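You operate a simulated robot arm through the tools that you are given. There is no shell and no other tool.

You run a simulated robot arm. Do the job below in one go: nothing can be reset, and whatever is moved stays where it is left.

Task
The cane socket failed: switch it off, move its plug to the extra socket, switch on, cover the bad one.
Fine: switch on at the extra socket; the plug moves with both switches off; the cover comes from the plug rack; leave the other lines on.

Only the result counts: the job must be done as asked and must still hold three seconds after the hand-in. Knocking over, shifting, dropping, spilling or breaking anything else fails it. Lids that push on must go on centred and level and be pressed home; caps that screw on are set level and turned clockwise until they are tight.

Robot
A 6-joint arm with a two-finger parallel gripper, fixed in place. Base frame: the origin is at the foot of the arm, x ahead of it, y to its left, z up; the work surface is at about z = 0.8. Lengths are in m, angles in rad, forces in N, time in s.
With the tool pointing down near the work surface it reaches from about 0.26 to 0.68 m from the base axis. Its first joint turns from -1.152 to 1.152 rad. Payload 2.9 kg.
Tool frame: the origin (TCP) lies between the finger pads and is the grasp point; the fingertips stand 0.03 m ahead of it; z points along the fingers, y is the line along which they close. The gripper opens to 0.11 m. The fingers are 0.02 m wide and 0.01 m thick; the gripper's body (0.048 by 0.112 m) begins 0.055 m behind the TCP.
Orientation is that of the tool frame in the base frame, as [roll, pitch, yaw] about the fixed x, y, z axes, in that order (R = Rz(yaw) Ry(pitch) Rx(roll)). With the fingers straight down and closing along the base's y, the tool's x points along the base's -x, its y along +y and its z along -z.

Tools
- The arm moves only by the tool jog_arm. Its argument "steps" is a list of rows, each a list of 3 entries, a list of its own where there are three numbers: the shift along the tool's x, y, z in m, then the turn, a rotation vector about the tool's x, y, z in rad, then the gripper command, from -1 (shut) to 1 (fully open), values between in proportion. In form: [[[tx, ty, tz], [ax, ay, az], hand], ...]. A call has 1 to 20 rows; each row shifts and turns the commanded pose from where the row before left it, along the tool's axes as they then stand. A row lasts 0.2 s, in which the tool goes at most 0.05 m and 0.15 rad; a call with a longer step from one row to the next is refused whole, and so is a gripper value outside its range. A pose out of reach is approached as far as the arm can. The call stops where the force on the tool passes 40 N (or 10 N more than at its start, if that is more) or the arm is blocked; 0.2 s more then pass. The fingers move at their own pace (about 0.108 m/s each) and stop on an object; they squeeze with about 26 N. The grip force told is the motor's: it shows also when the fingers shut on nothing. Time passes only in rows, and 0.2 s behind the last, so rows that do not move let the fingers close. It gives the time, the measured TCP pose, the force on the tool (base axes), the opening and the grip force at its end, in the units of the frame above (readings bear some noise), with the torque about the TCP (base axes, N m) and any sound that the robot's microphone picked up, and new pictures: "show" is both (left out), scene, wrist or none.
- Cameras (640 x 400 px; columns grow to the right, rows downward): "scene" is fixed at [0.0949, 0.4501, 1.3847]; the picture's right is [-0.54, -0.84, 0.00], its down [-0.46, 0.30, -0.83] and it looks along [0.70, -0.45, -0.55] (base axes); focal length 256 px, centre (320, 200). "wrist" rides on the gripper at [0.072, 0.017, -0.103] in the tool frame; the picture's right is [-0.23, 0.97, 0.00], its down [-0.76, -0.18, -0.62] and it looks along [-0.61, -0.14, 0.78] (tool axes); focal length 222 px, centre (320, 200). There is no depth. A picture from a camera that has moved, and an enlarged one, comes with that camera's place and axes in the base frame and with its lens.
- enlarge(camera, box): a new picture of the part [left, top, right, bottom] of that camera's present view, enlarged. No time passes.
- job_done(): hands the job in; it is judged then, once.

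Places have to be worked out from the pictures, the camera data and where the tool is seen. Open the gripper and draw the arm clear of the work before you hand the job in, unless the task says otherwise.

The tools are called after "Call:" as a command line: name --argument value ..., lists and objects as JSON in quotes. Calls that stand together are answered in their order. jog_arm: Moves the arm, as the interface text tells. Its arguments: {"type":"object","properties":{"steps":{"type":"array"},"show":{"type":"string","enum":["both","scene","wrist","none"]}},"required":["steps"]} The other tools are called the same way: enlarge (camera, box) takes an enlarged picture of a part of a camera's view; job_done () hands the job in.

At the start:

```text
time_s: 0.0
ee_pos: [0.5038, 0.0974, 1.1523]
tcp_rot: [-3.14, 0.0, -3.141]
force: [0.5, 0.1, 0.2]
moment: [0.01, 0.0, 0.03]
width: 0.11
finger_force: 0.0
```

scene: 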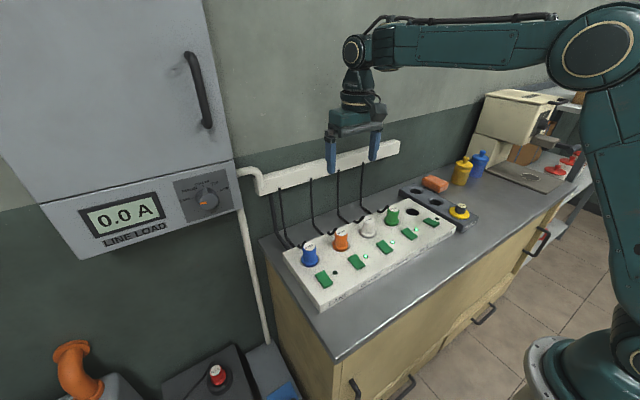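
wrist: 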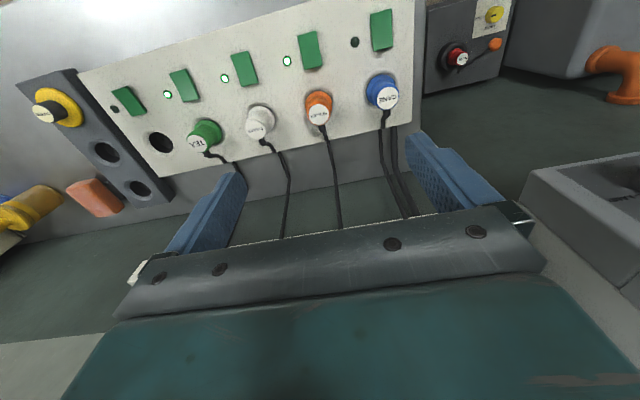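

I'll start by looking closely at the power strip, its plugs, switches and the rack in both cameras.

Call:
enlarge --camera "scene" --box '[260, 170, 500, 320]'

Call:
enlarge --camera "wrist" --box '[10, 0, 430, 220]'

Call:
enlarge --camera "scene" --box '[50, 150, 290, 300]'

```text
2.67 times, centred on (380, 245) of scene
camera zoom: at [0.0949, 0.4501, 1.3847], right [-0.54, -0.84, 0.0], down [-0.46, 0.3, -0.83], along [0.7, -0.45, -0.55], focal length 682 px, centre (160, 80)
```

zoom: 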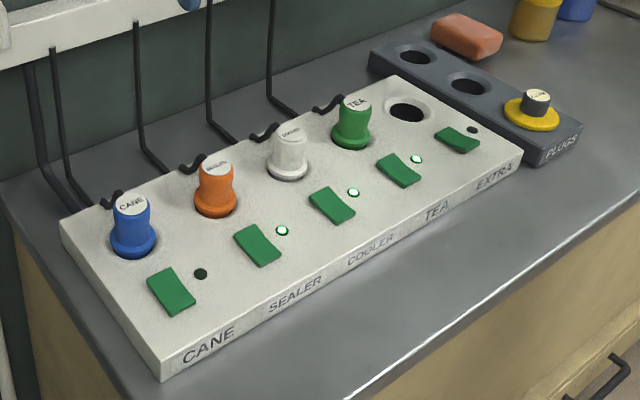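

```text
1.52 times, centred on (220, 110) of wrist
camera zoom: at [0.4327, 0.1142, 1.2556], right [0.23, 0.97, 0.0], down [0.76, -0.18, 0.62], along [0.61, -0.14, -0.78], focal length 338 px, centre (472, 337)
```

zoom: 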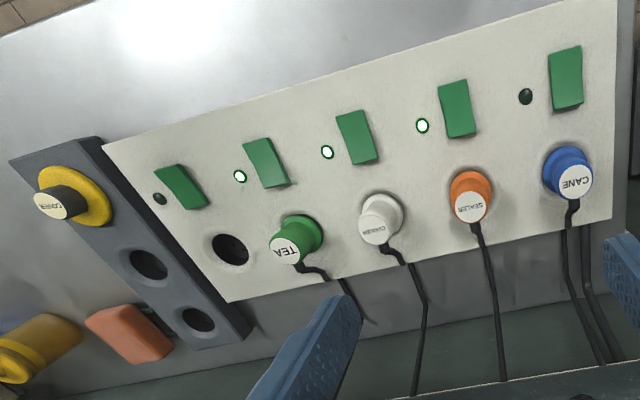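

```text
2.67 times, centred on (170, 225) of scene
camera zoom: at [0.0949, 0.4501, 1.3847], right [-0.54, -0.84, 0.0], down [-0.46, 0.3, -0.83], along [0.7, -0.45, -0.55], focal length 682 px, centre (720, 133)
```

zoom: 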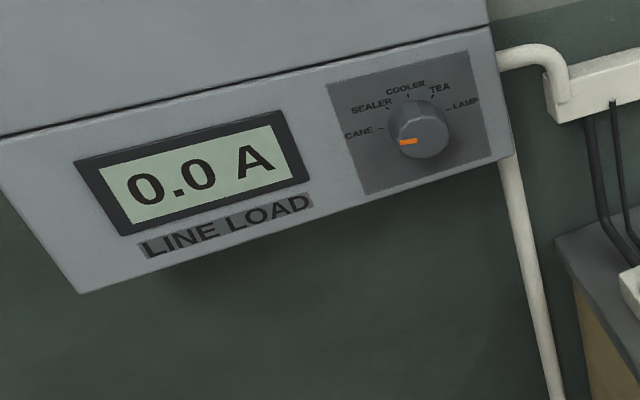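

The cane lamp is dark, three others are lit and the extra's lamp is dark. I'll zoom in on the rockers to read their tilt, and on the cover and holes.

Call:
enlarge --camera "scene" --box '[305, 245, 385, 295]'

Call:
enlarge --camera "scene" --box '[390, 195, 470, 245]'

Call:
enlarge --camera "wrist" --box '[280, 0, 440, 100]'

Call:
enlarge --camera "wrist" --box '[20, 60, 260, 210]'

```text
8.00 times, centred on (345, 270) of scene
camera zoom: at [0.0949, 0.4501, 1.3847], right [-0.54, -0.84, 0.0], down [-0.46, 0.3, -0.83], along [0.7, -0.45, -0.55], focal length 2046 px, centre (120, -360)
```

zoom: 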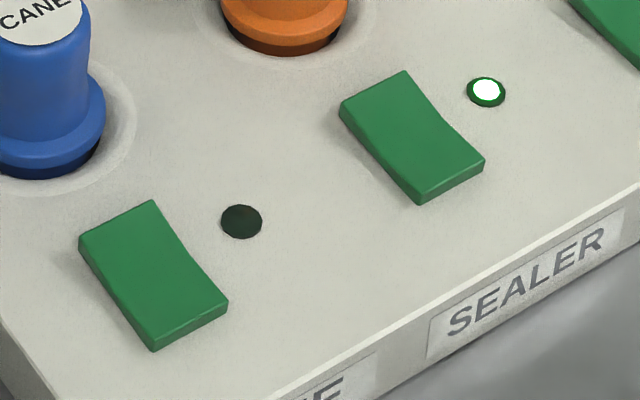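

```text
8.00 times, centred on (430, 220) of scene
camera zoom: at [0.0949, 0.4501, 1.3847], right [-0.54, -0.84, 0.0], down [-0.46, 0.3, -0.83], along [0.7, -0.45, -0.55], focal length 2046 px, centre (-560, 40)
```

zoom: 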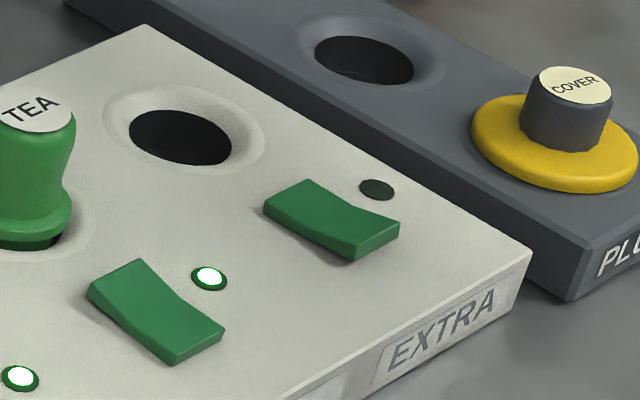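

```text
4.00 times, centred on (360, 50) of wrist
camera zoom: at [0.4327, 0.1142, 1.2556], right [0.23, 0.97, 0.0], down [0.76, -0.18, 0.62], along [0.61, -0.14, -0.78], focal length 888 px, centre (160, 800)
```

zoom: 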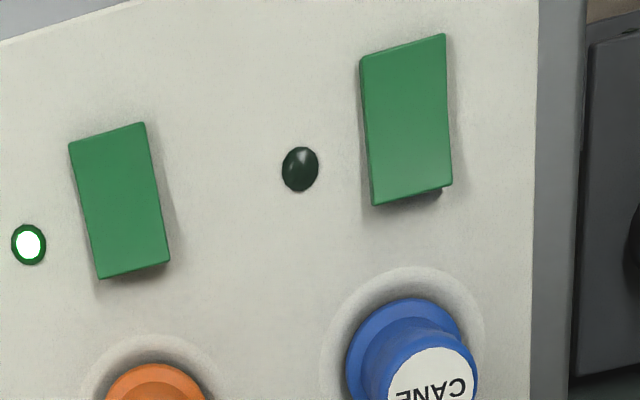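

```text
2.67 times, centred on (140, 135) of wrist
camera zoom: at [0.4327, 0.1142, 1.2556], right [0.23, 0.97, 0.0], down [0.76, -0.18, 0.62], along [0.61, -0.14, -0.78], focal length 592 px, centre (800, 373)
```

zoom: 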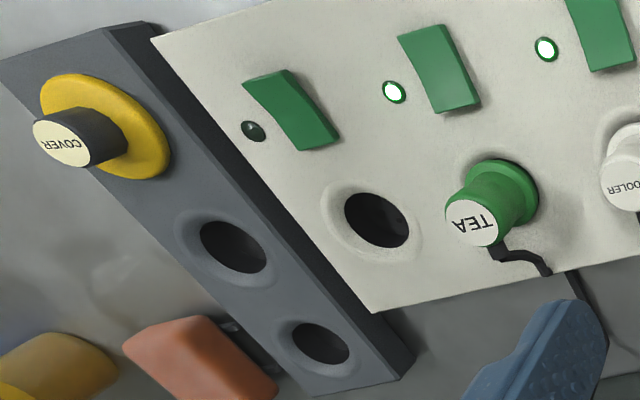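

Reading the tilts: CANE matches the lit SEALER, COOLER and TEA rockers, with the +x end raised and the front pressed, so it is on. EXTRA tilts the other way, so it is off. I put the cane rocker at about (0.462, 0.202, 0.84), and I'll close the fingers and go over its rear end for a closer look.

Call:
jog_arm --steps '[[[0.0075, 0.026, 0.025], [0, 0, 0], -1], [[0.0075, 0.026, 0.025], [0, 0, 0], -1], [[0.0075, 0.026, 0.025], [0, 0, 0], -1], [[0.0075, 0.026, 0.025], [0, 0, 0], -1], [[0, 0, 0.04], [0, 0, 0], -1], [[0, 0, 0.04], [0, 0, 0], -1], [[0, 0, 0], [0, 0, 0], -1]]' --show "both"

```text
time_s: 1.6
ee_pos: [0.4755, 0.2014, 0.9702]
tcp_rot: [-3.14, 0.0, -3.141]
force: [0.6, 0.4, -0.4]
moment: [-0.01, -0.03, 0.0]
width: 0.0
finger_force: 25.7
camera wrist: at [0.4038, 0.2188, 1.0745], right [0.23, 0.97, 0.0], down [0.76, -0.18, 0.62], along [0.61, -0.14, -0.78], focal length 222 px, centre (320, 200)
```

scene: 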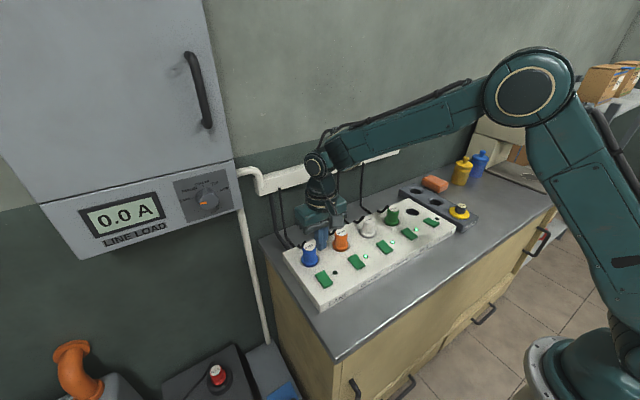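
wrist: 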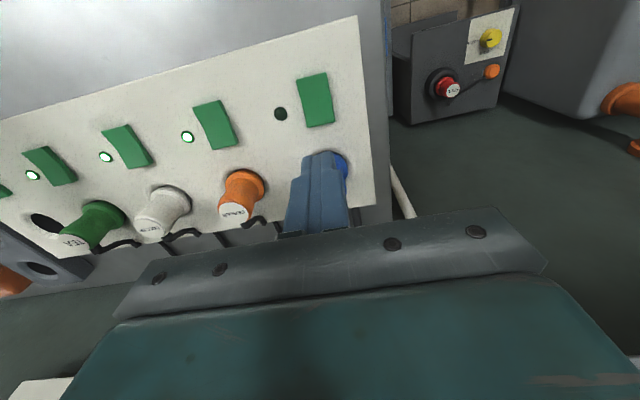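

The fingers are shut at TCP z 0.970. I'll zoom in on the cane rocker and the fingertip in both cameras to pin down their relative position.

Call:
enlarge --camera "wrist" --box '[240, 50, 400, 150]'

Call:
enlarge --camera "scene" --box '[275, 210, 371, 270]'

Call:
enlarge --camera "scene" --box '[280, 260, 376, 320]'

```text
4.00 times, centred on (320, 100) of wrist
camera zoom: at [0.4038, 0.2188, 1.0745], right [0.23, 0.97, 0.0], down [0.76, -0.18, 0.62], along [0.61, -0.14, -0.78], focal length 888 px, centre (320, 600)
```

zoom: 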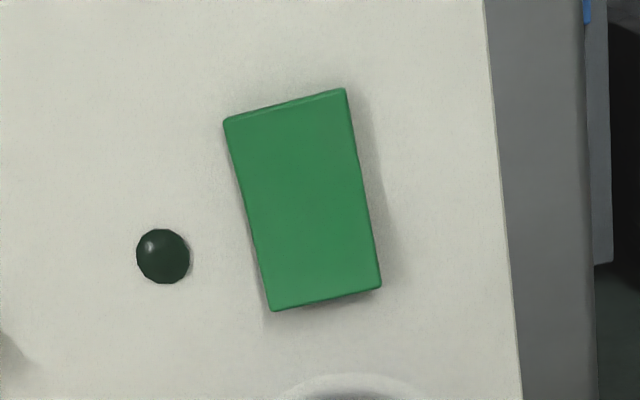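

```text
6.67 times, centred on (323, 240) of scene
camera zoom: at [0.0949, 0.4501, 1.3847], right [-0.54, -0.84, 0.0], down [-0.46, 0.3, -0.83], along [0.7, -0.45, -0.55], focal length 1705 px, centre (300, -67)
```

zoom: 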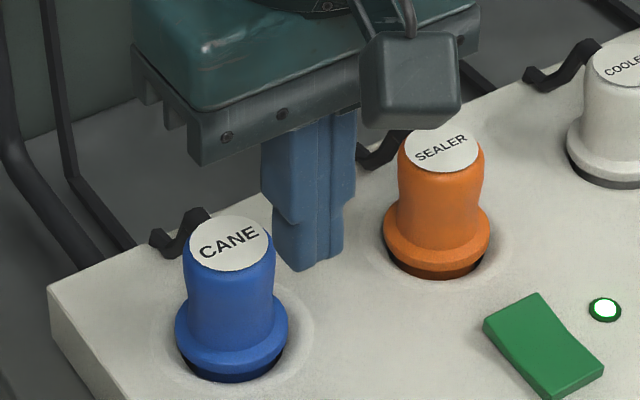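

```text
6.67 times, centred on (328, 290) of scene
camera zoom: at [0.0949, 0.4501, 1.3847], right [-0.54, -0.84, 0.0], down [-0.46, 0.3, -0.83], along [0.7, -0.45, -0.55], focal length 1705 px, centre (267, -400)
```

zoom: 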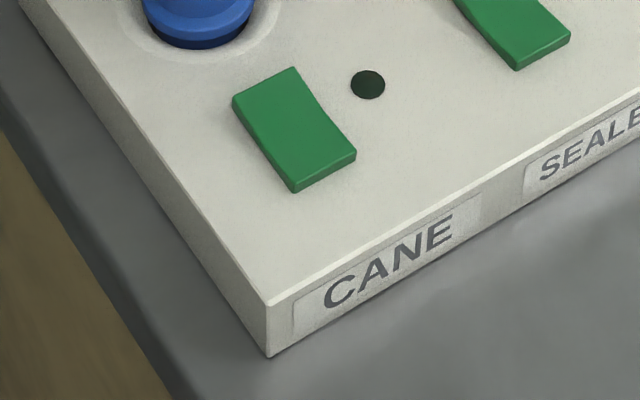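

The tip projects to where I see it, so the calibration is sound. The strip top is at about 0.834, and the cane rocker spans x 0.440–0.485 with y about 0.2014. The fingertip is over its raised rear end, so I'll lower it and press gently.

Call:
jog_arm --steps '[[[0, 0, 0.04], [0, 0, 0], -1], [[0, 0, 0.035], [0, 0, 0], -1], [[0, 0, 0.01], [0, 0, 0], -1], [[0, 0, 0.004], [0, 0, 0], -1], [[0, 0, 0.003], [0, 0, 0], -1], [[0, 0, 0], [0, 0, 0], -1]]' --show "both"

```text
time_s: 3.0
ee_pos: [0.4744, 0.2006, 0.878]
tcp_rot: [-3.141, 0.001, -3.141]
force: [0.1, -0.4, 0.1]
moment: [0.02, 0.02, -0.01]
width: 0.0
finger_force: 26.1
camera wrist: at [0.4026, 0.2185, 0.9831], right [0.23, 0.97, 0.0], down [0.76, -0.18, 0.62], along [0.61, -0.14, -0.78], focal length 222 px, centre (320, 200)
```

scene: 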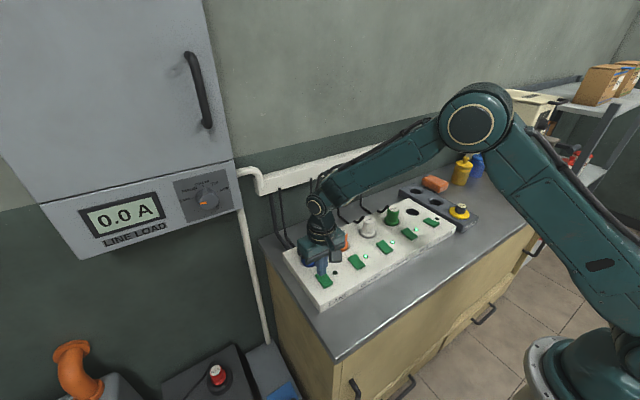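
wrist: 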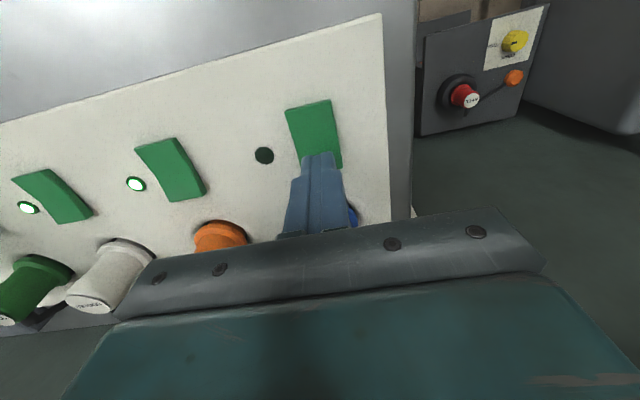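

There is no contact yet with the tip at about 0.848. I'll keep going down in 2 mm steps and watch for force and a click.

Call:
jog_arm --steps '[[[0, 0, 0.002], [0, 0, 0], -1], [[0, 0, 0.002], [0, 0, 0], -1], [[0, 0, 0.002], [0, 0, 0], -1]]' --show "none"

```text
time_s: 3.8
ee_pos: [0.4751, 0.1999, 0.8729]
tcp_rot: [3.14, 0.001, -3.141]
force: [1.1, 0.1, 0.0]
moment: [-0.02, 0.01, -0.01]
width: 0.0001
finger_force: 26.1
```

There is still no force with the tip at about 0.843, so I'll continue down in small steps.

Call:
jog_arm --steps '[[[0, 0, 0.002], [0, 0, 0], -1], [[0, 0, 0.002], [0, 0, 0], -1]]' --show "wrist"

Call:
enlarge --camera "scene" --box '[280, 240, 376, 300]'

```text
time_s: 4.5
ee_pos: [0.4761, 0.2015, 0.8725]
tcp_rot: [3.14, 0.003, -3.142]
force: [-0.8, -0.2, 3.3]
moment: [-0.05, 0.07, -0.02]
width: 0.0
finger_force: 25.7
stopped in row 2: the force on the tool passed its limit at 43 N (the readings are from after the stop); the commanded pose is now the measured one
camera wrist: at [0.4032, 0.2183, 0.977], right [0.23, 0.97, 0.0], down [0.76, -0.18, 0.63], along [0.61, -0.14, -0.78], focal length 222 px, centre (320, 200)
```

wrist: 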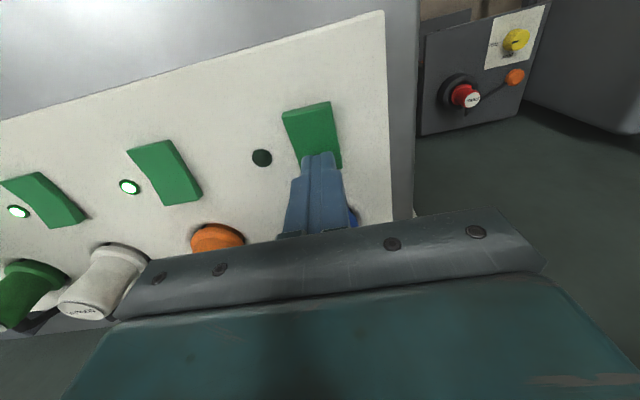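

```text
6.67 times, centred on (328, 270) of scene
camera zoom: at [0.0949, 0.4501, 1.3847], right [-0.54, -0.84, 0.0], down [-0.46, 0.3, -0.83], along [0.7, -0.45, -0.55], focal length 1705 px, centre (267, -267)
```

zoom: 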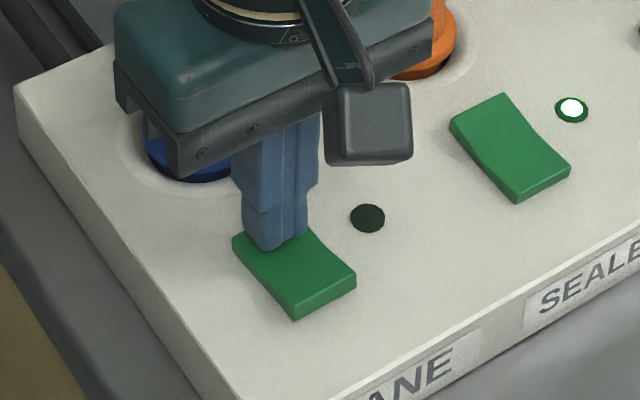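

The press peaked at 43 N and the front end of the cane rocker now looks raised. I'll lift and check its tilt from a distance.

Call:
jog_arm --steps '[[[0, 0, -0.02], [0, 0, 0], -1], [[0, 0, -0.04], [0, 0, 0], -1], [[0, 0, -0.04], [0, 0, 0], -1], [[0, 0, 0], [0, 0, 0], -1]]' --show "wrist"

Call:
enlarge --camera "wrist" --box '[160, 50, 400, 200]'

Call:
enlarge --camera "scene" --box '[305, 245, 385, 295]'

```text
time_s: 5.5
ee_pos: [0.4752, 0.2004, 0.9736]
tcp_rot: [3.139, 0.002, -3.14]
force: [-0.5, 0.0, -0.4]
moment: [0.01, 0.0, 0.01]
width: 0.0
finger_force: 25.8
camera wrist: at [0.4031, 0.2181, 1.0772], right [0.23, 0.97, 0.0], down [0.76, -0.18, 0.63], along [0.61, -0.14, -0.78], focal length 222 px, centre (320, 200)
```

wrist: 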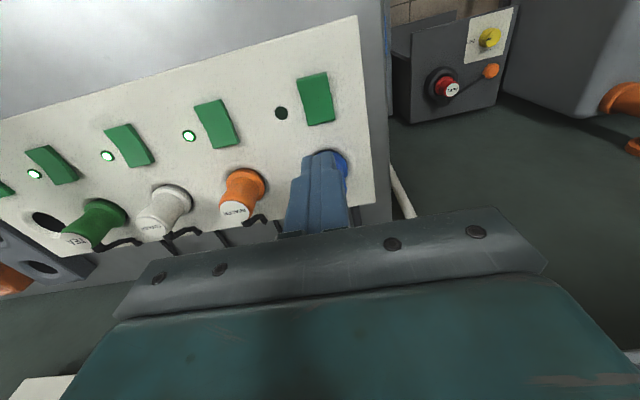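

```text
2.67 times, centred on (280, 125) of wrist
camera zoom: at [0.4031, 0.2181, 1.0772], right [0.23, 0.97, 0.0], down [0.76, -0.18, 0.63], along [0.61, -0.14, -0.78], focal length 592 px, centre (427, 400)
```

zoom: 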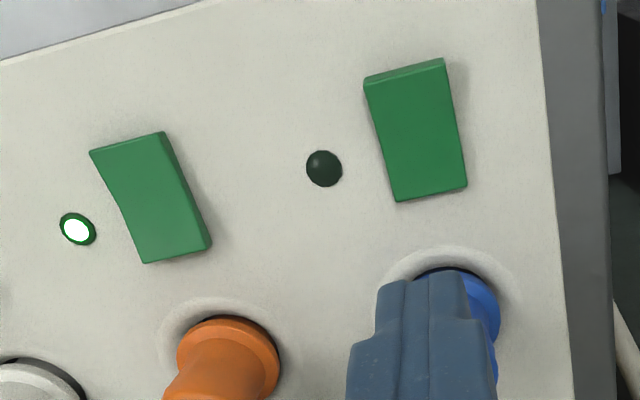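

```text
8.00 times, centred on (345, 270) of scene
camera zoom: at [0.0949, 0.4501, 1.3847], right [-0.54, -0.84, 0.0], down [-0.46, 0.3, -0.83], along [0.7, -0.45, -0.55], focal length 2046 px, centre (120, -360)
```

zoom: 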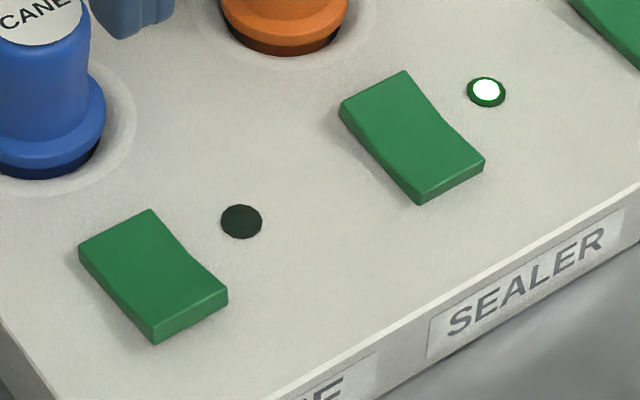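

The CANE rocker now has its front raised and rear pressed, the same as EXTRA, so it is off, and the other lamps are still lit. Next I'll open the fingers to about 0.075 and move above the cane plug, at about (0.545, 0.195), to measure it closely.

Call:
jog_arm --steps '[[[-0.035, -0.003, -0.005], [0, 0, 0], 0.36], [[-0.035, -0.003, -0.005], [0, 0, 0], 0.36], [[0, 0, 0], [0, 0, 0], 0.36]]' --show "both"

Call:
enlarge --camera "wrist" --box '[240, 60, 400, 160]'

Call:
enlarge --camera "scene" --box '[275, 205, 371, 265]'

```text
time_s: 6.3
ee_pos: [0.5462, 0.1948, 0.9835]
tcp_rot: [3.138, 0.003, 3.14]
force: [0.8, 0.5, 0.0]
moment: [0.03, 0.04, 0.01]
width: 0.075
finger_force: 0.1
camera wrist: at [0.474, 0.2118, 1.0874], right [0.23, 0.97, 0.0], down [0.76, -0.18, 0.62], along [0.61, -0.14, -0.78], focal length 222 px, centre (320, 200)
```

scene: 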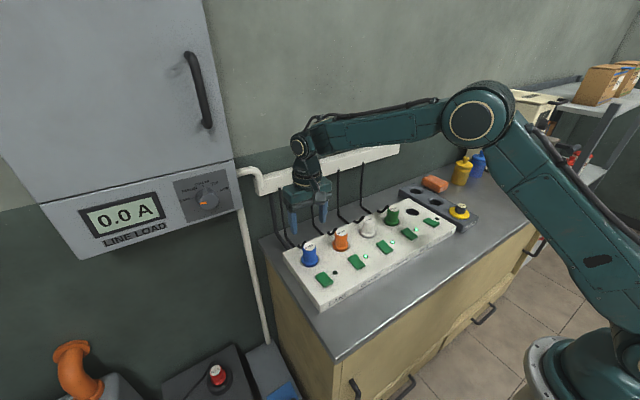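
wrist: 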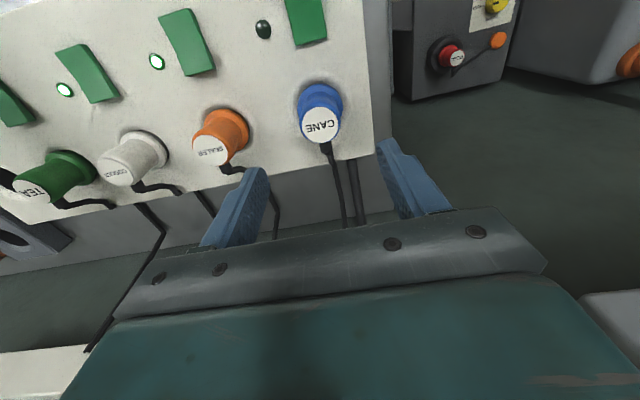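

```text
4.00 times, centred on (320, 110) of wrist
camera zoom: at [0.474, 0.2118, 1.0874], right [0.23, 0.97, 0.0], down [0.76, -0.18, 0.62], along [0.61, -0.14, -0.78], focal length 888 px, centre (320, 560)
```

zoom: 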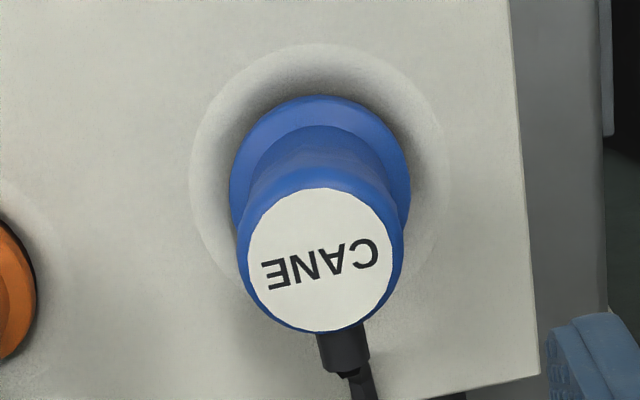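

```text
6.67 times, centred on (323, 235) of scene
camera zoom: at [0.0949, 0.4501, 1.3847], right [-0.54, -0.84, 0.0], down [-0.46, 0.3, -0.83], along [0.7, -0.45, -0.55], focal length 1705 px, centre (300, -33)
```

zoom: 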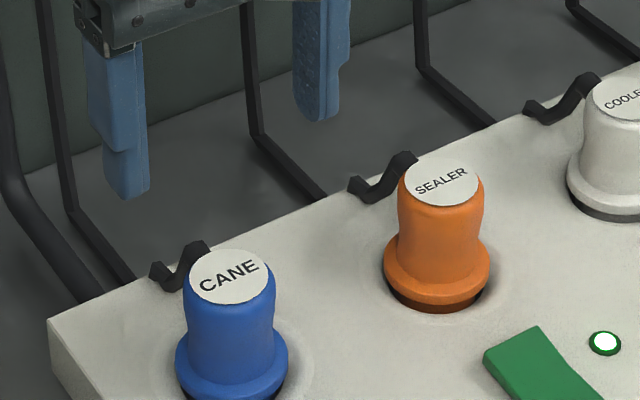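

Triangulating from both cameras puts the plug axis at about (0.544, 0.196), its top at z about 0.891 and its flange shoulder at about 0.854. I'll shift 2 mm in −x and 1 mm in +y, lower so the tips stay just above the flange, and close on the neck.

Call:
jog_arm --steps '[[[0.002, 0.001, 0.04], [0, 0, 0], 0.36], [[0, 0, 0.04], [0, 0, 0], 0.36], [[0, 0, 0.0155], [0, 0, 0], 0.36], [[0, 0, 0], [0, 0, 0], 0.36]]' --show "both"

Call:
enlarge --camera "scene" --box '[275, 215, 371, 275]'

Call:
enlarge --camera "wrist" --box '[220, 80, 460, 230]'

```text
time_s: 7.3
ee_pos: [0.5435, 0.1955, 0.8895]
tcp_rot: [3.139, 0.003, 3.14]
force: [-0.5, 0.0, -1.0]
moment: [-0.01, -0.02, 0.01]
width: 0.0749
finger_force: 0.1
camera wrist: at [0.4712, 0.2128, 0.9914], right [0.23, 0.97, 0.0], down [0.76, -0.18, 0.63], along [0.61, -0.14, -0.78], focal length 222 px, centre (320, 200)
```

scene: 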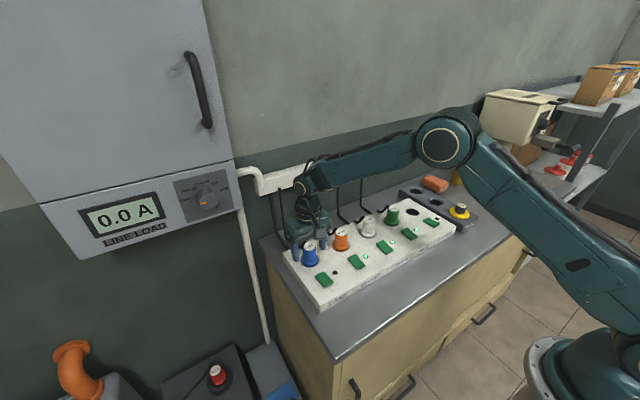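
wrist: 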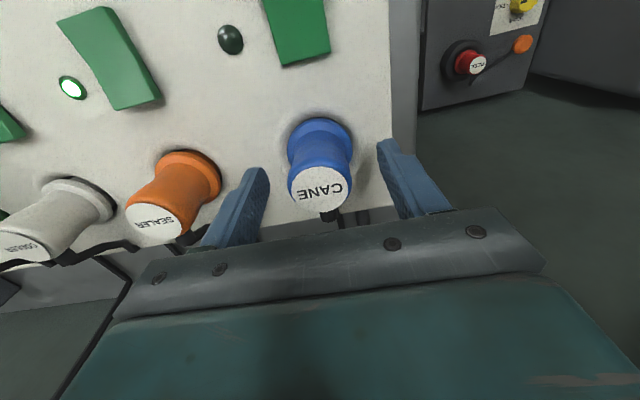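

```text
6.67 times, centred on (323, 245) of scene
camera zoom: at [0.0949, 0.4501, 1.3847], right [-0.54, -0.84, 0.0], down [-0.46, 0.3, -0.83], along [0.7, -0.45, -0.55], focal length 1705 px, centre (300, -100)
```

zoom: 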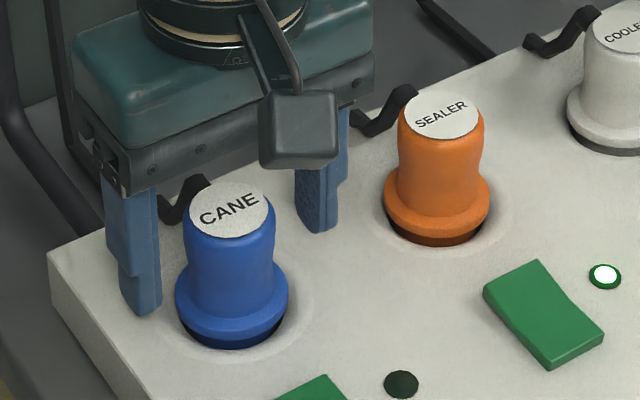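

```text
2.67 times, centred on (340, 155) of wrist
camera zoom: at [0.4712, 0.2128, 0.9914], right [0.23, 0.97, 0.0], down [0.76, -0.18, 0.63], along [0.61, -0.14, -0.78], focal length 592 px, centre (267, 320)
```

zoom: 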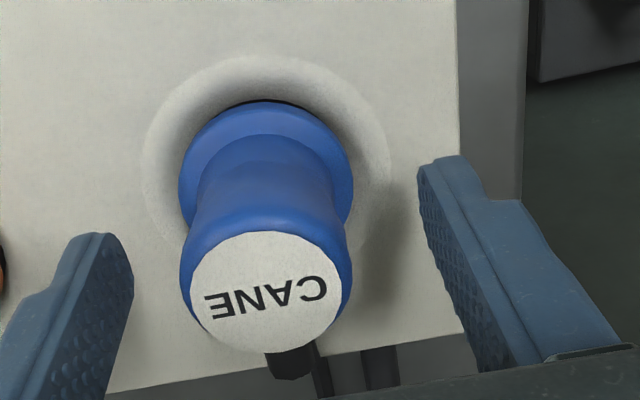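

The plug axis lies midway between the fingers, and the tips' z line passes through the neck just above the flange. I'll close on it now.

Call:
jog_arm --steps '[[[0, 0, 0], [0, 0, 0], -1], [[0, 0, 0], [0, 0, 0], -1], [[0, 0, 0], [0, 0, 0], -1]]' --show "wrist"

Call:
enlarge --camera "scene" --box '[275, 215, 371, 275]'

Call:
enlarge --camera "wrist" --box '[220, 80, 460, 230]'

```text
time_s: 8.1
ee_pos: [0.5435, 0.1954, 0.8868]
tcp_rot: [3.141, 0.006, -3.141]
force: [0.1, -0.6, 0.3]
moment: [-0.08, 0.01, 0.01]
width: 0.0371
finger_force: 25.9
camera wrist: at [0.4712, 0.2128, 0.9917], right [0.23, 0.97, 0.0], down [0.76, -0.18, 0.63], along [0.61, -0.14, -0.78], focal length 222 px, centre (320, 200)
```

wrist: 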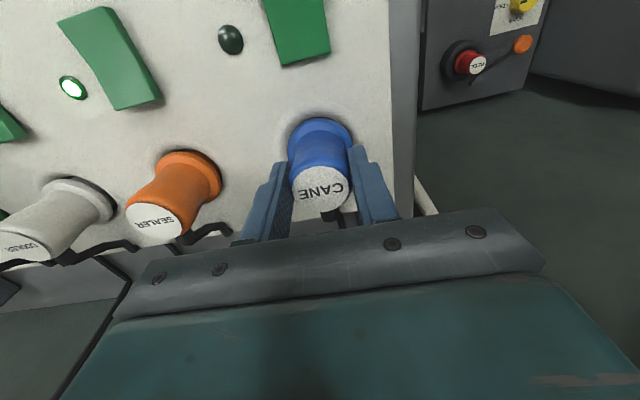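

```text
6.67 times, centred on (323, 245) of scene
camera zoom: at [0.0949, 0.4501, 1.3847], right [-0.54, -0.84, 0.0], down [-0.46, 0.3, -0.83], along [0.7, -0.45, -0.55], focal length 1705 px, centre (300, -100)
```

zoom: 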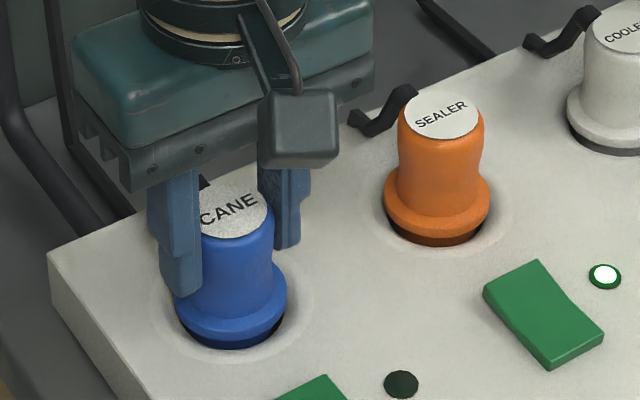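

```text
2.67 times, centred on (340, 155) of wrist
camera zoom: at [0.4712, 0.2128, 0.9917], right [0.23, 0.97, 0.0], down [0.76, -0.18, 0.63], along [0.61, -0.14, -0.78], focal length 592 px, centre (267, 320)
```

zoom: 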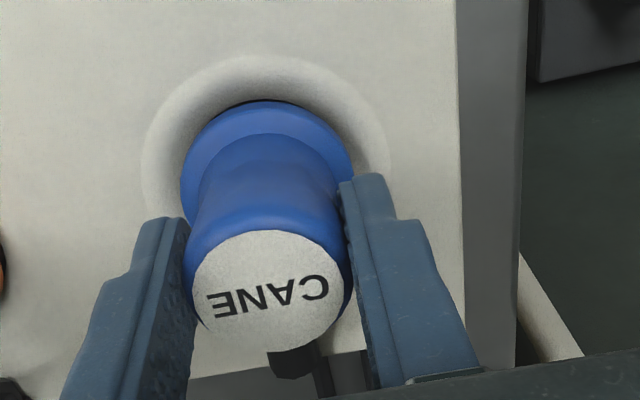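

The grip is good at width 0.037. I'll pull straight up in small steps and watch the force.

Call:
jog_arm --steps '[[[0, 0, -0.004], [0, 0, 0], -1], [[0, 0, -0.004], [0, 0, 0], -1], [[0, 0, -0.006], [0, 0, 0], -1], [[0, 0, -0.006], [0, 0, 0], -1]]' --show "wrist"

Call:
enlarge --camera "scene" --box '[275, 205, 371, 265]'

```text
time_s: 9.1
ee_pos: [0.5428, 0.1947, 0.9084]
tcp_rot: [3.14, 0.004, -3.142]
force: [0.3, -0.1, -0.8]
moment: [0.0, -0.03, -0.02]
width: 0.0371
finger_force: 26.1
camera wrist: at [0.4709, 0.2132, 1.0121], right [0.23, 0.97, 0.0], down [0.76, -0.18, 0.63], along [0.61, -0.14, -0.78], focal length 222 px, centre (320, 200)
```

wrist: 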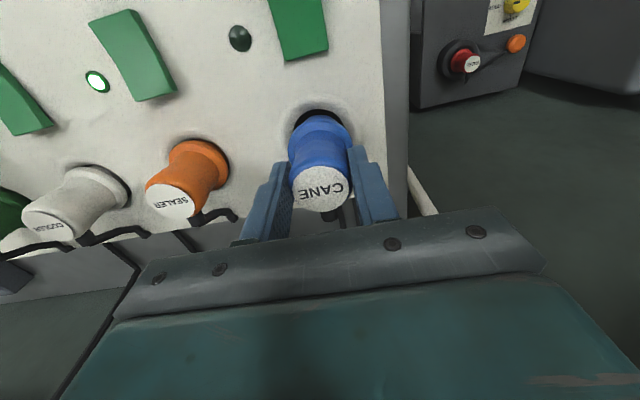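

```text
6.67 times, centred on (323, 235) of scene
camera zoom: at [0.0949, 0.4501, 1.3847], right [-0.54, -0.84, 0.0], down [-0.46, 0.3, -0.83], along [0.7, -0.45, -0.55], focal length 1705 px, centre (300, -33)
```

zoom: 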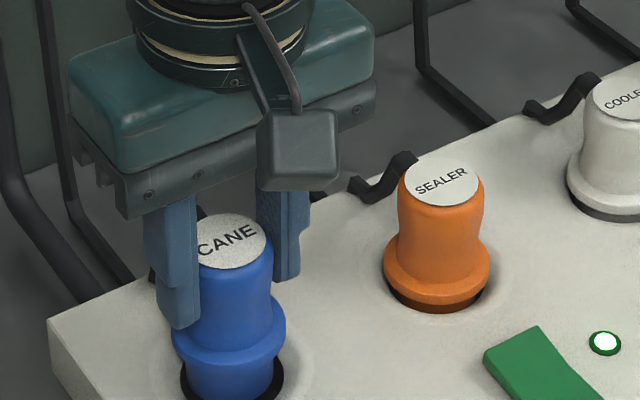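

The plug is coming out freely and its stem shows below the flange. I'll keep lifting straight up until it is clear of the hole.

Call:
jog_arm --steps '[[[0, 0, -0.01], [0, 0, 0], -1], [[0, 0, -0.015], [0, 0, 0], -1], [[0, 0, -0.02], [0, 0, 0], -1], [[0, 0, -0.02], [0, 0, 0], -1]]' --show "both"

Call:
enlarge --camera "scene" --box '[265, 175, 393, 255]'

```text
time_s: 10.1
ee_pos: [0.543, 0.1952, 0.972]
tcp_rot: [3.138, 0.003, 3.141]
force: [0.1, -1.0, -0.6]
moment: [0.0, 0.03, 0.01]
width: 0.037
finger_force: 26.1
camera wrist: at [0.4705, 0.2128, 1.0768], right [0.23, 0.97, 0.0], down [0.76, -0.18, 0.62], along [0.61, -0.14, -0.78], focal length 222 px, centre (320, 200)
```

scene: 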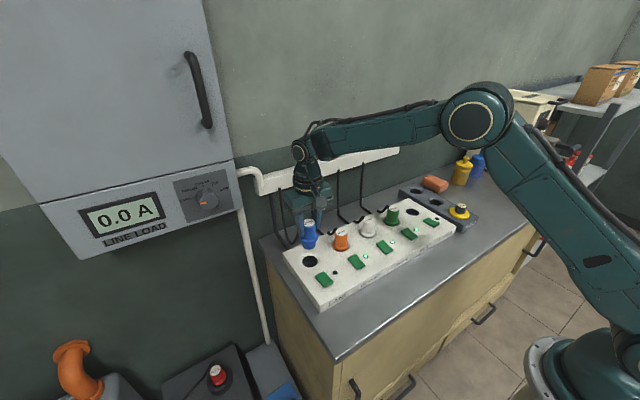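
wrist: 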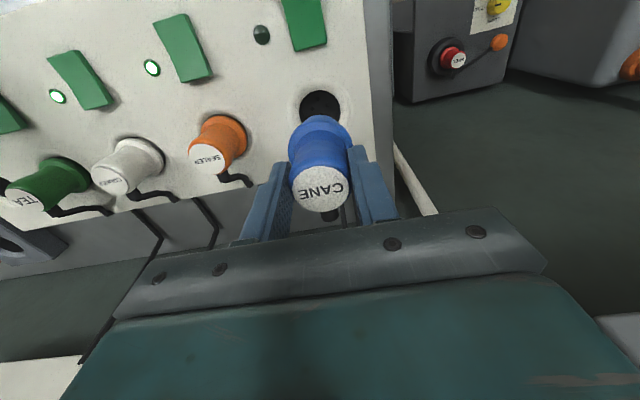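

```text
5.00 times, centred on (329, 215) of scene
camera zoom: at [0.0949, 0.4501, 1.3847], right [-0.54, -0.84, 0.0], down [-0.46, 0.3, -0.83], along [0.7, -0.45, -0.55], focal length 1278 px, centre (275, 125)
```

zoom: 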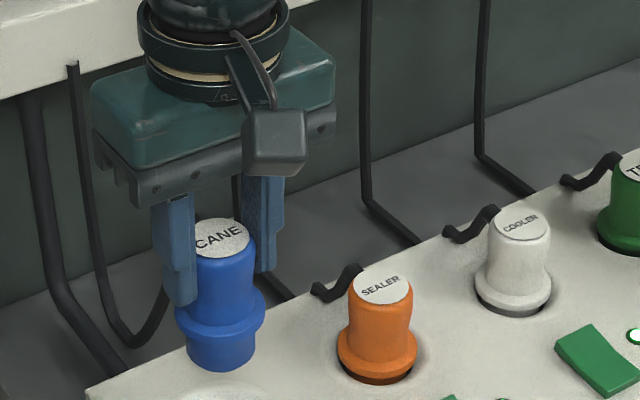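

The plug is out and clear, with its stem bottom at about 0.884. I'll zoom in on the empty cane hole as a reference for aligning on the extra socket.

Call:
enlarge --camera "wrist" --box '[240, 70, 400, 170]'

Call:
enlarge --camera "scene" --box '[280, 235, 344, 275]'

Call:
enlarge --camera "scene" --box '[380, 190, 444, 230]'

```text
4.00 times, centred on (320, 120) of wrist
camera zoom: at [0.4705, 0.2128, 1.0768], right [0.23, 0.97, 0.0], down [0.76, -0.18, 0.62], along [0.61, -0.14, -0.78], focal length 888 px, centre (320, 520)
```

zoom: 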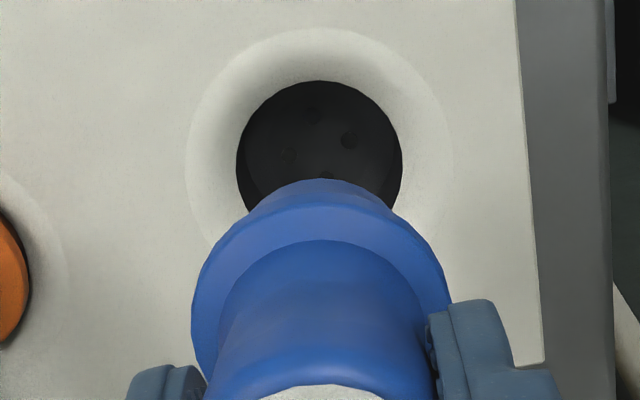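

```text
10.00 times, centred on (312, 255) of scene
camera zoom: at [0.0949, 0.4501, 1.3847], right [-0.54, -0.84, 0.0], down [-0.46, 0.3, -0.83], along [0.7, -0.45, -0.55], focal length 2557 px, centre (400, -350)
```

zoom: 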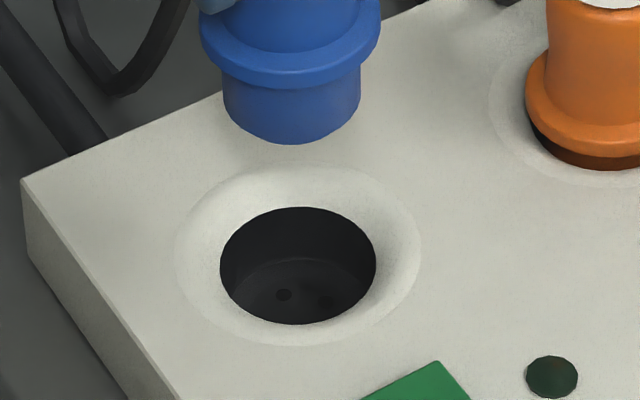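

```text
10.00 times, centred on (412, 210) of scene
camera zoom: at [0.0949, 0.4501, 1.3847], right [-0.54, -0.84, 0.0], down [-0.46, 0.3, -0.83], along [0.7, -0.45, -0.55], focal length 2557 px, centre (-600, 100)
```

zoom: 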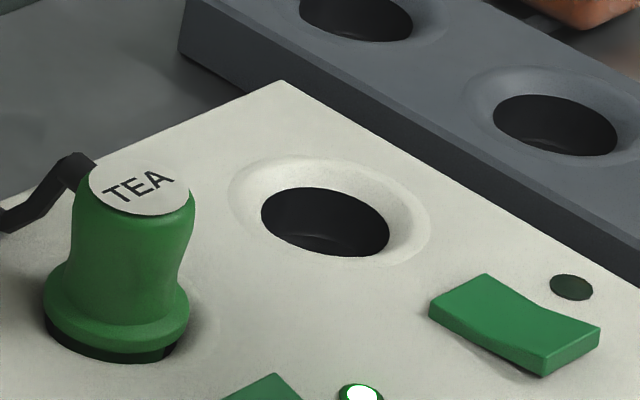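

The hole is about 44 mm across and the stem about 38 mm, with a dished rim, so there is some tolerance. I'll raise the plug above the other plugs, carry it along −y to near the extra socket at y about −0.24, and stay high for now.

Call:
jog_arm --steps '[[[0, 0, -0.03], [0, 0, 0], -1], [[0, 0, -0.03], [0, 0, 0], -1], [[0, -0.04, 0], [0, 0, 0], -1], [[0, -0.04, 0], [0, 0, 0], -1], [[0, -0.04, 0], [0, 0, 0], -1], [[0, -0.04, 0], [0, 0, 0], -1], [[0, -0.04, 0], [0, 0, 0], -1], [[0, 0, 0], [0, 0, 0], -1]]' --show "both"

```text
time_s: 11.9
ee_pos: [0.5422, -0.0051, 1.0323]
tcp_rot: [3.141, 0.004, 3.141]
force: [0.3, 0.4, -0.8]
moment: [0.02, -0.01, 0.01]
width: 0.0369
finger_force: 26.4
camera wrist: at [0.4703, 0.0127, 1.1364], right [0.23, 0.97, 0.0], down [0.76, -0.18, 0.63], along [0.61, -0.14, -0.78], focal length 222 px, centre (320, 200)
```

scene: 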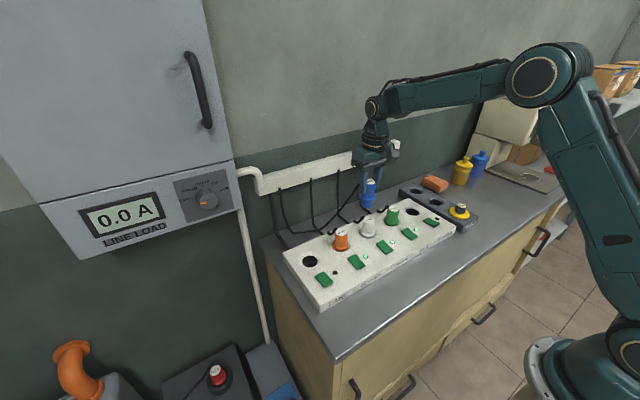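
wrist: 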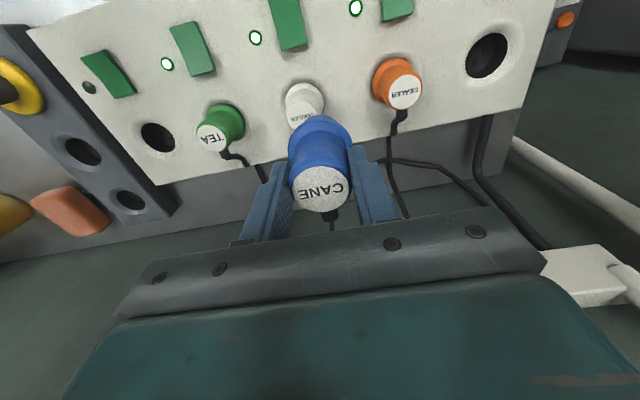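

From here both holes are visible and their spacing comes out at about −0.4346 m in y with nearly equal x. I'll go on to about y = −0.240.

Call:
jog_arm --steps '[[[0, -0.04, 0], [0, 0, 0], -1], [[0, -0.04, 0], [0, 0, 0], -1], [[0, -0.04, 0], [0, 0, 0], -1], [[0, -0.04, 0], [0, 0, 0], -1], [[0, -0.04, 0], [0, 0, 0], -1], [[0, -0.0346, 0], [0, 0, 0], -1], [[0, 0, 0.03], [0, 0, 0], -1], [[0, 0, 0.03], [0, 0, 0], -1], [[0, 0, 0], [0, 0, 0], -1]]' --show "both"

Call:
enlarge --camera "wrist" --box '[240, 70, 400, 170]'

Call:
enlarge --camera "scene" --box '[350, 165, 478, 245]'

```text
time_s: 13.9
ee_pos: [0.5431, -0.2394, 0.972]
tcp_rot: [3.14, 0.004, 3.141]
force: [0.1, -0.7, -1.1]
moment: [-0.02, 0.02, 0.01]
width: 0.0369
finger_force: 26.1
camera wrist: at [0.4711, -0.2219, 1.0759], right [0.23, 0.97, 0.0], down [0.76, -0.18, 0.63], along [0.61, -0.14, -0.78], focal length 222 px, centre (320, 200)
```

scene: 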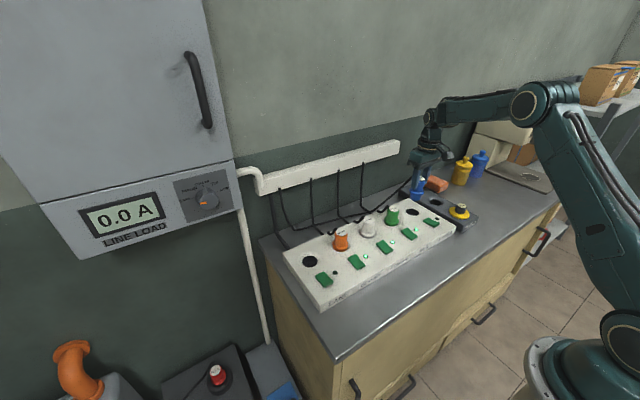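
wrist: 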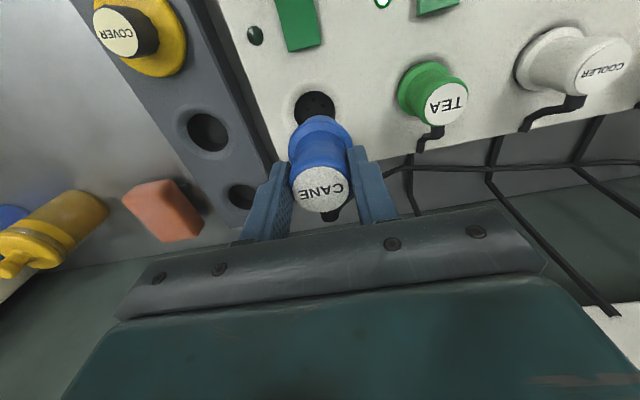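

```text
4.00 times, centred on (320, 120) of wrist
camera zoom: at [0.4711, -0.2219, 1.0759], right [0.23, 0.97, 0.0], down [0.76, -0.18, 0.63], along [0.61, -0.14, -0.78], focal length 888 px, centre (320, 520)
```

zoom: 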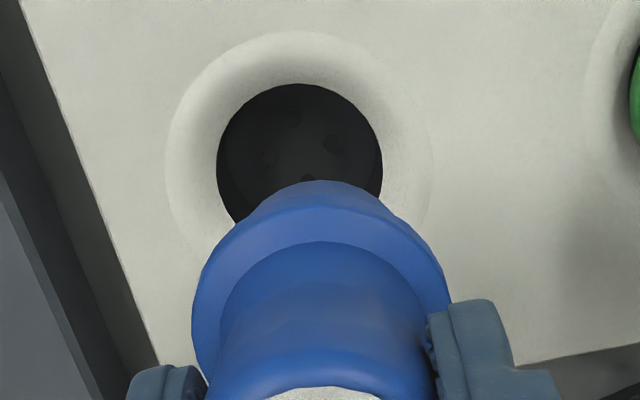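

```text
5.00 times, centred on (414, 205) of scene
camera zoom: at [0.0949, 0.4501, 1.3847], right [-0.54, -0.84, 0.0], down [-0.46, 0.3, -0.83], along [0.7, -0.45, -0.55], focal length 1278 px, centre (-150, 175)
```

zoom: 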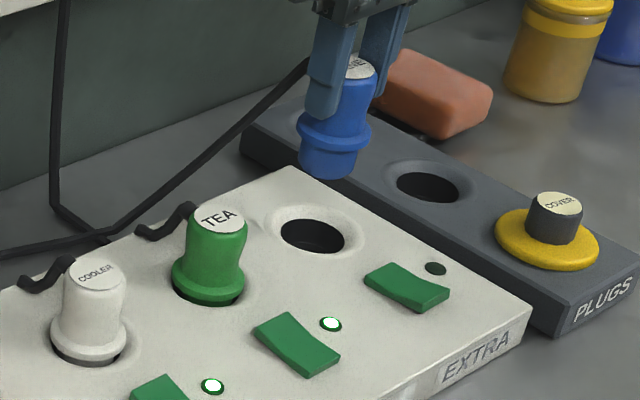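

Against the cane reference, the hole appears 20 px left and 4 px lower, which means I'm about 5.4 mm short in −y and x is right. I'll correct y by −0.0054 and check again.

Call:
jog_arm --steps '[[[0, -0.0054, 0], [0, 0, 0], -1], [[0, 0, 0], [0, 0, 0], -1]]' --show "wrist"

Call:
enlarge --camera "wrist" --box '[240, 70, 400, 170]'

```text
time_s: 14.5
ee_pos: [0.5428, -0.2446, 0.9728]
tcp_rot: [-3.142, 0.003, -3.141]
force: [1.2, 0.2, -0.8]
moment: [0.01, 0.03, -0.02]
width: 0.0369
finger_force: 26.0
camera wrist: at [0.4709, -0.2272, 1.0759], right [0.23, 0.97, 0.0], down [0.76, -0.18, 0.62], along [0.61, -0.14, -0.78], focal length 222 px, centre (320, 200)
```

wrist: 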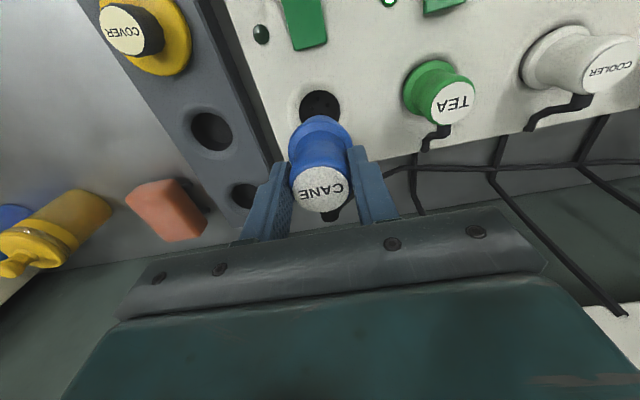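

```text
4.00 times, centred on (320, 120) of wrist
camera zoom: at [0.4709, -0.2272, 1.0759], right [0.23, 0.97, 0.0], down [0.76, -0.18, 0.62], along [0.61, -0.14, -0.78], focal length 888 px, centre (320, 520)
```

zoom: 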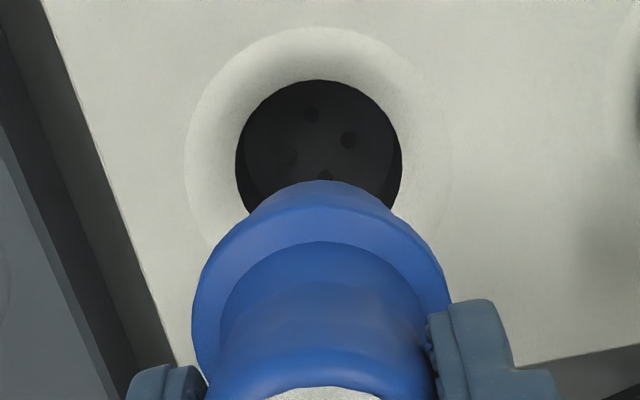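

The hole now sits at the same pixels as the cane reference (236–402, top 80). Both switches are off, so I'll lower the plug straight in.

Call:
jog_arm --steps '[[[0, 0, 0.025], [0, 0, 0], -1], [[0, 0, 0.02], [0, 0, 0], -1], [[0, 0, 0.008], [0, 0, 0], -1], [[0, 0, 0.006], [0, 0, 0], -1], [[0, 0, 0.006], [0, 0, 0], -1], [[0, 0, 0.005], [0, 0, 0], -1], [[0, 0, 0.005], [0, 0, 0], -1]]' --show "wrist"

Call:
enlarge --camera "scene" --box '[350, 165, 478, 245]'

```text
time_s: 16.1
ee_pos: [0.5437, -0.2438, 0.8974]
tcp_rot: [3.141, 0.001, -3.141]
force: [-0.6, 0.4, -1.8]
moment: [0.0, 0.0, 0.01]
width: 0.0368
finger_force: 26.3
camera wrist: at [0.471, -0.2264, 1.0008], right [0.23, 0.97, 0.0], down [0.76, -0.18, 0.62], along [0.61, -0.14, -0.78], focal length 222 px, centre (320, 200)
```

wrist: 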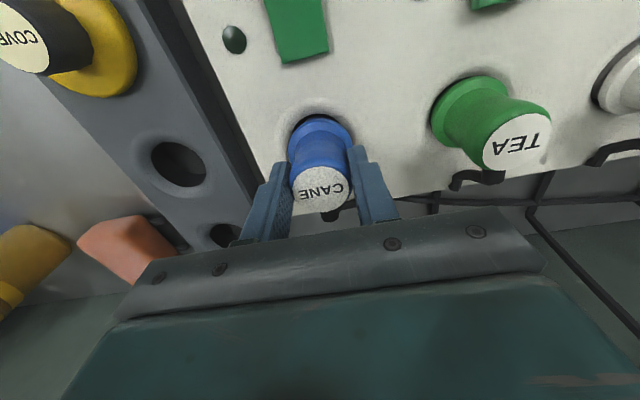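

```text
5.00 times, centred on (414, 205) of scene
camera zoom: at [0.0949, 0.4501, 1.3847], right [-0.54, -0.84, 0.0], down [-0.46, 0.3, -0.83], along [0.7, -0.45, -0.55], focal length 1278 px, centre (-150, 175)
```

zoom: 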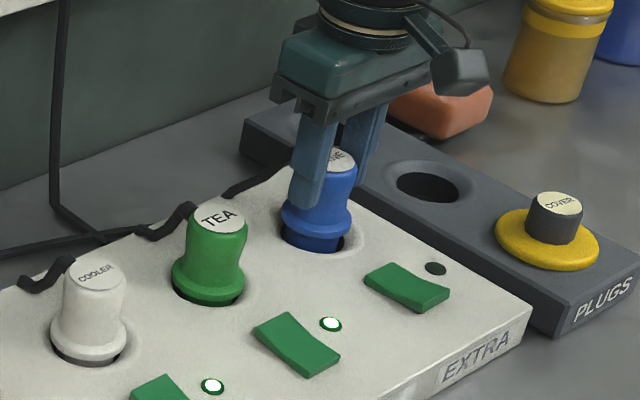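

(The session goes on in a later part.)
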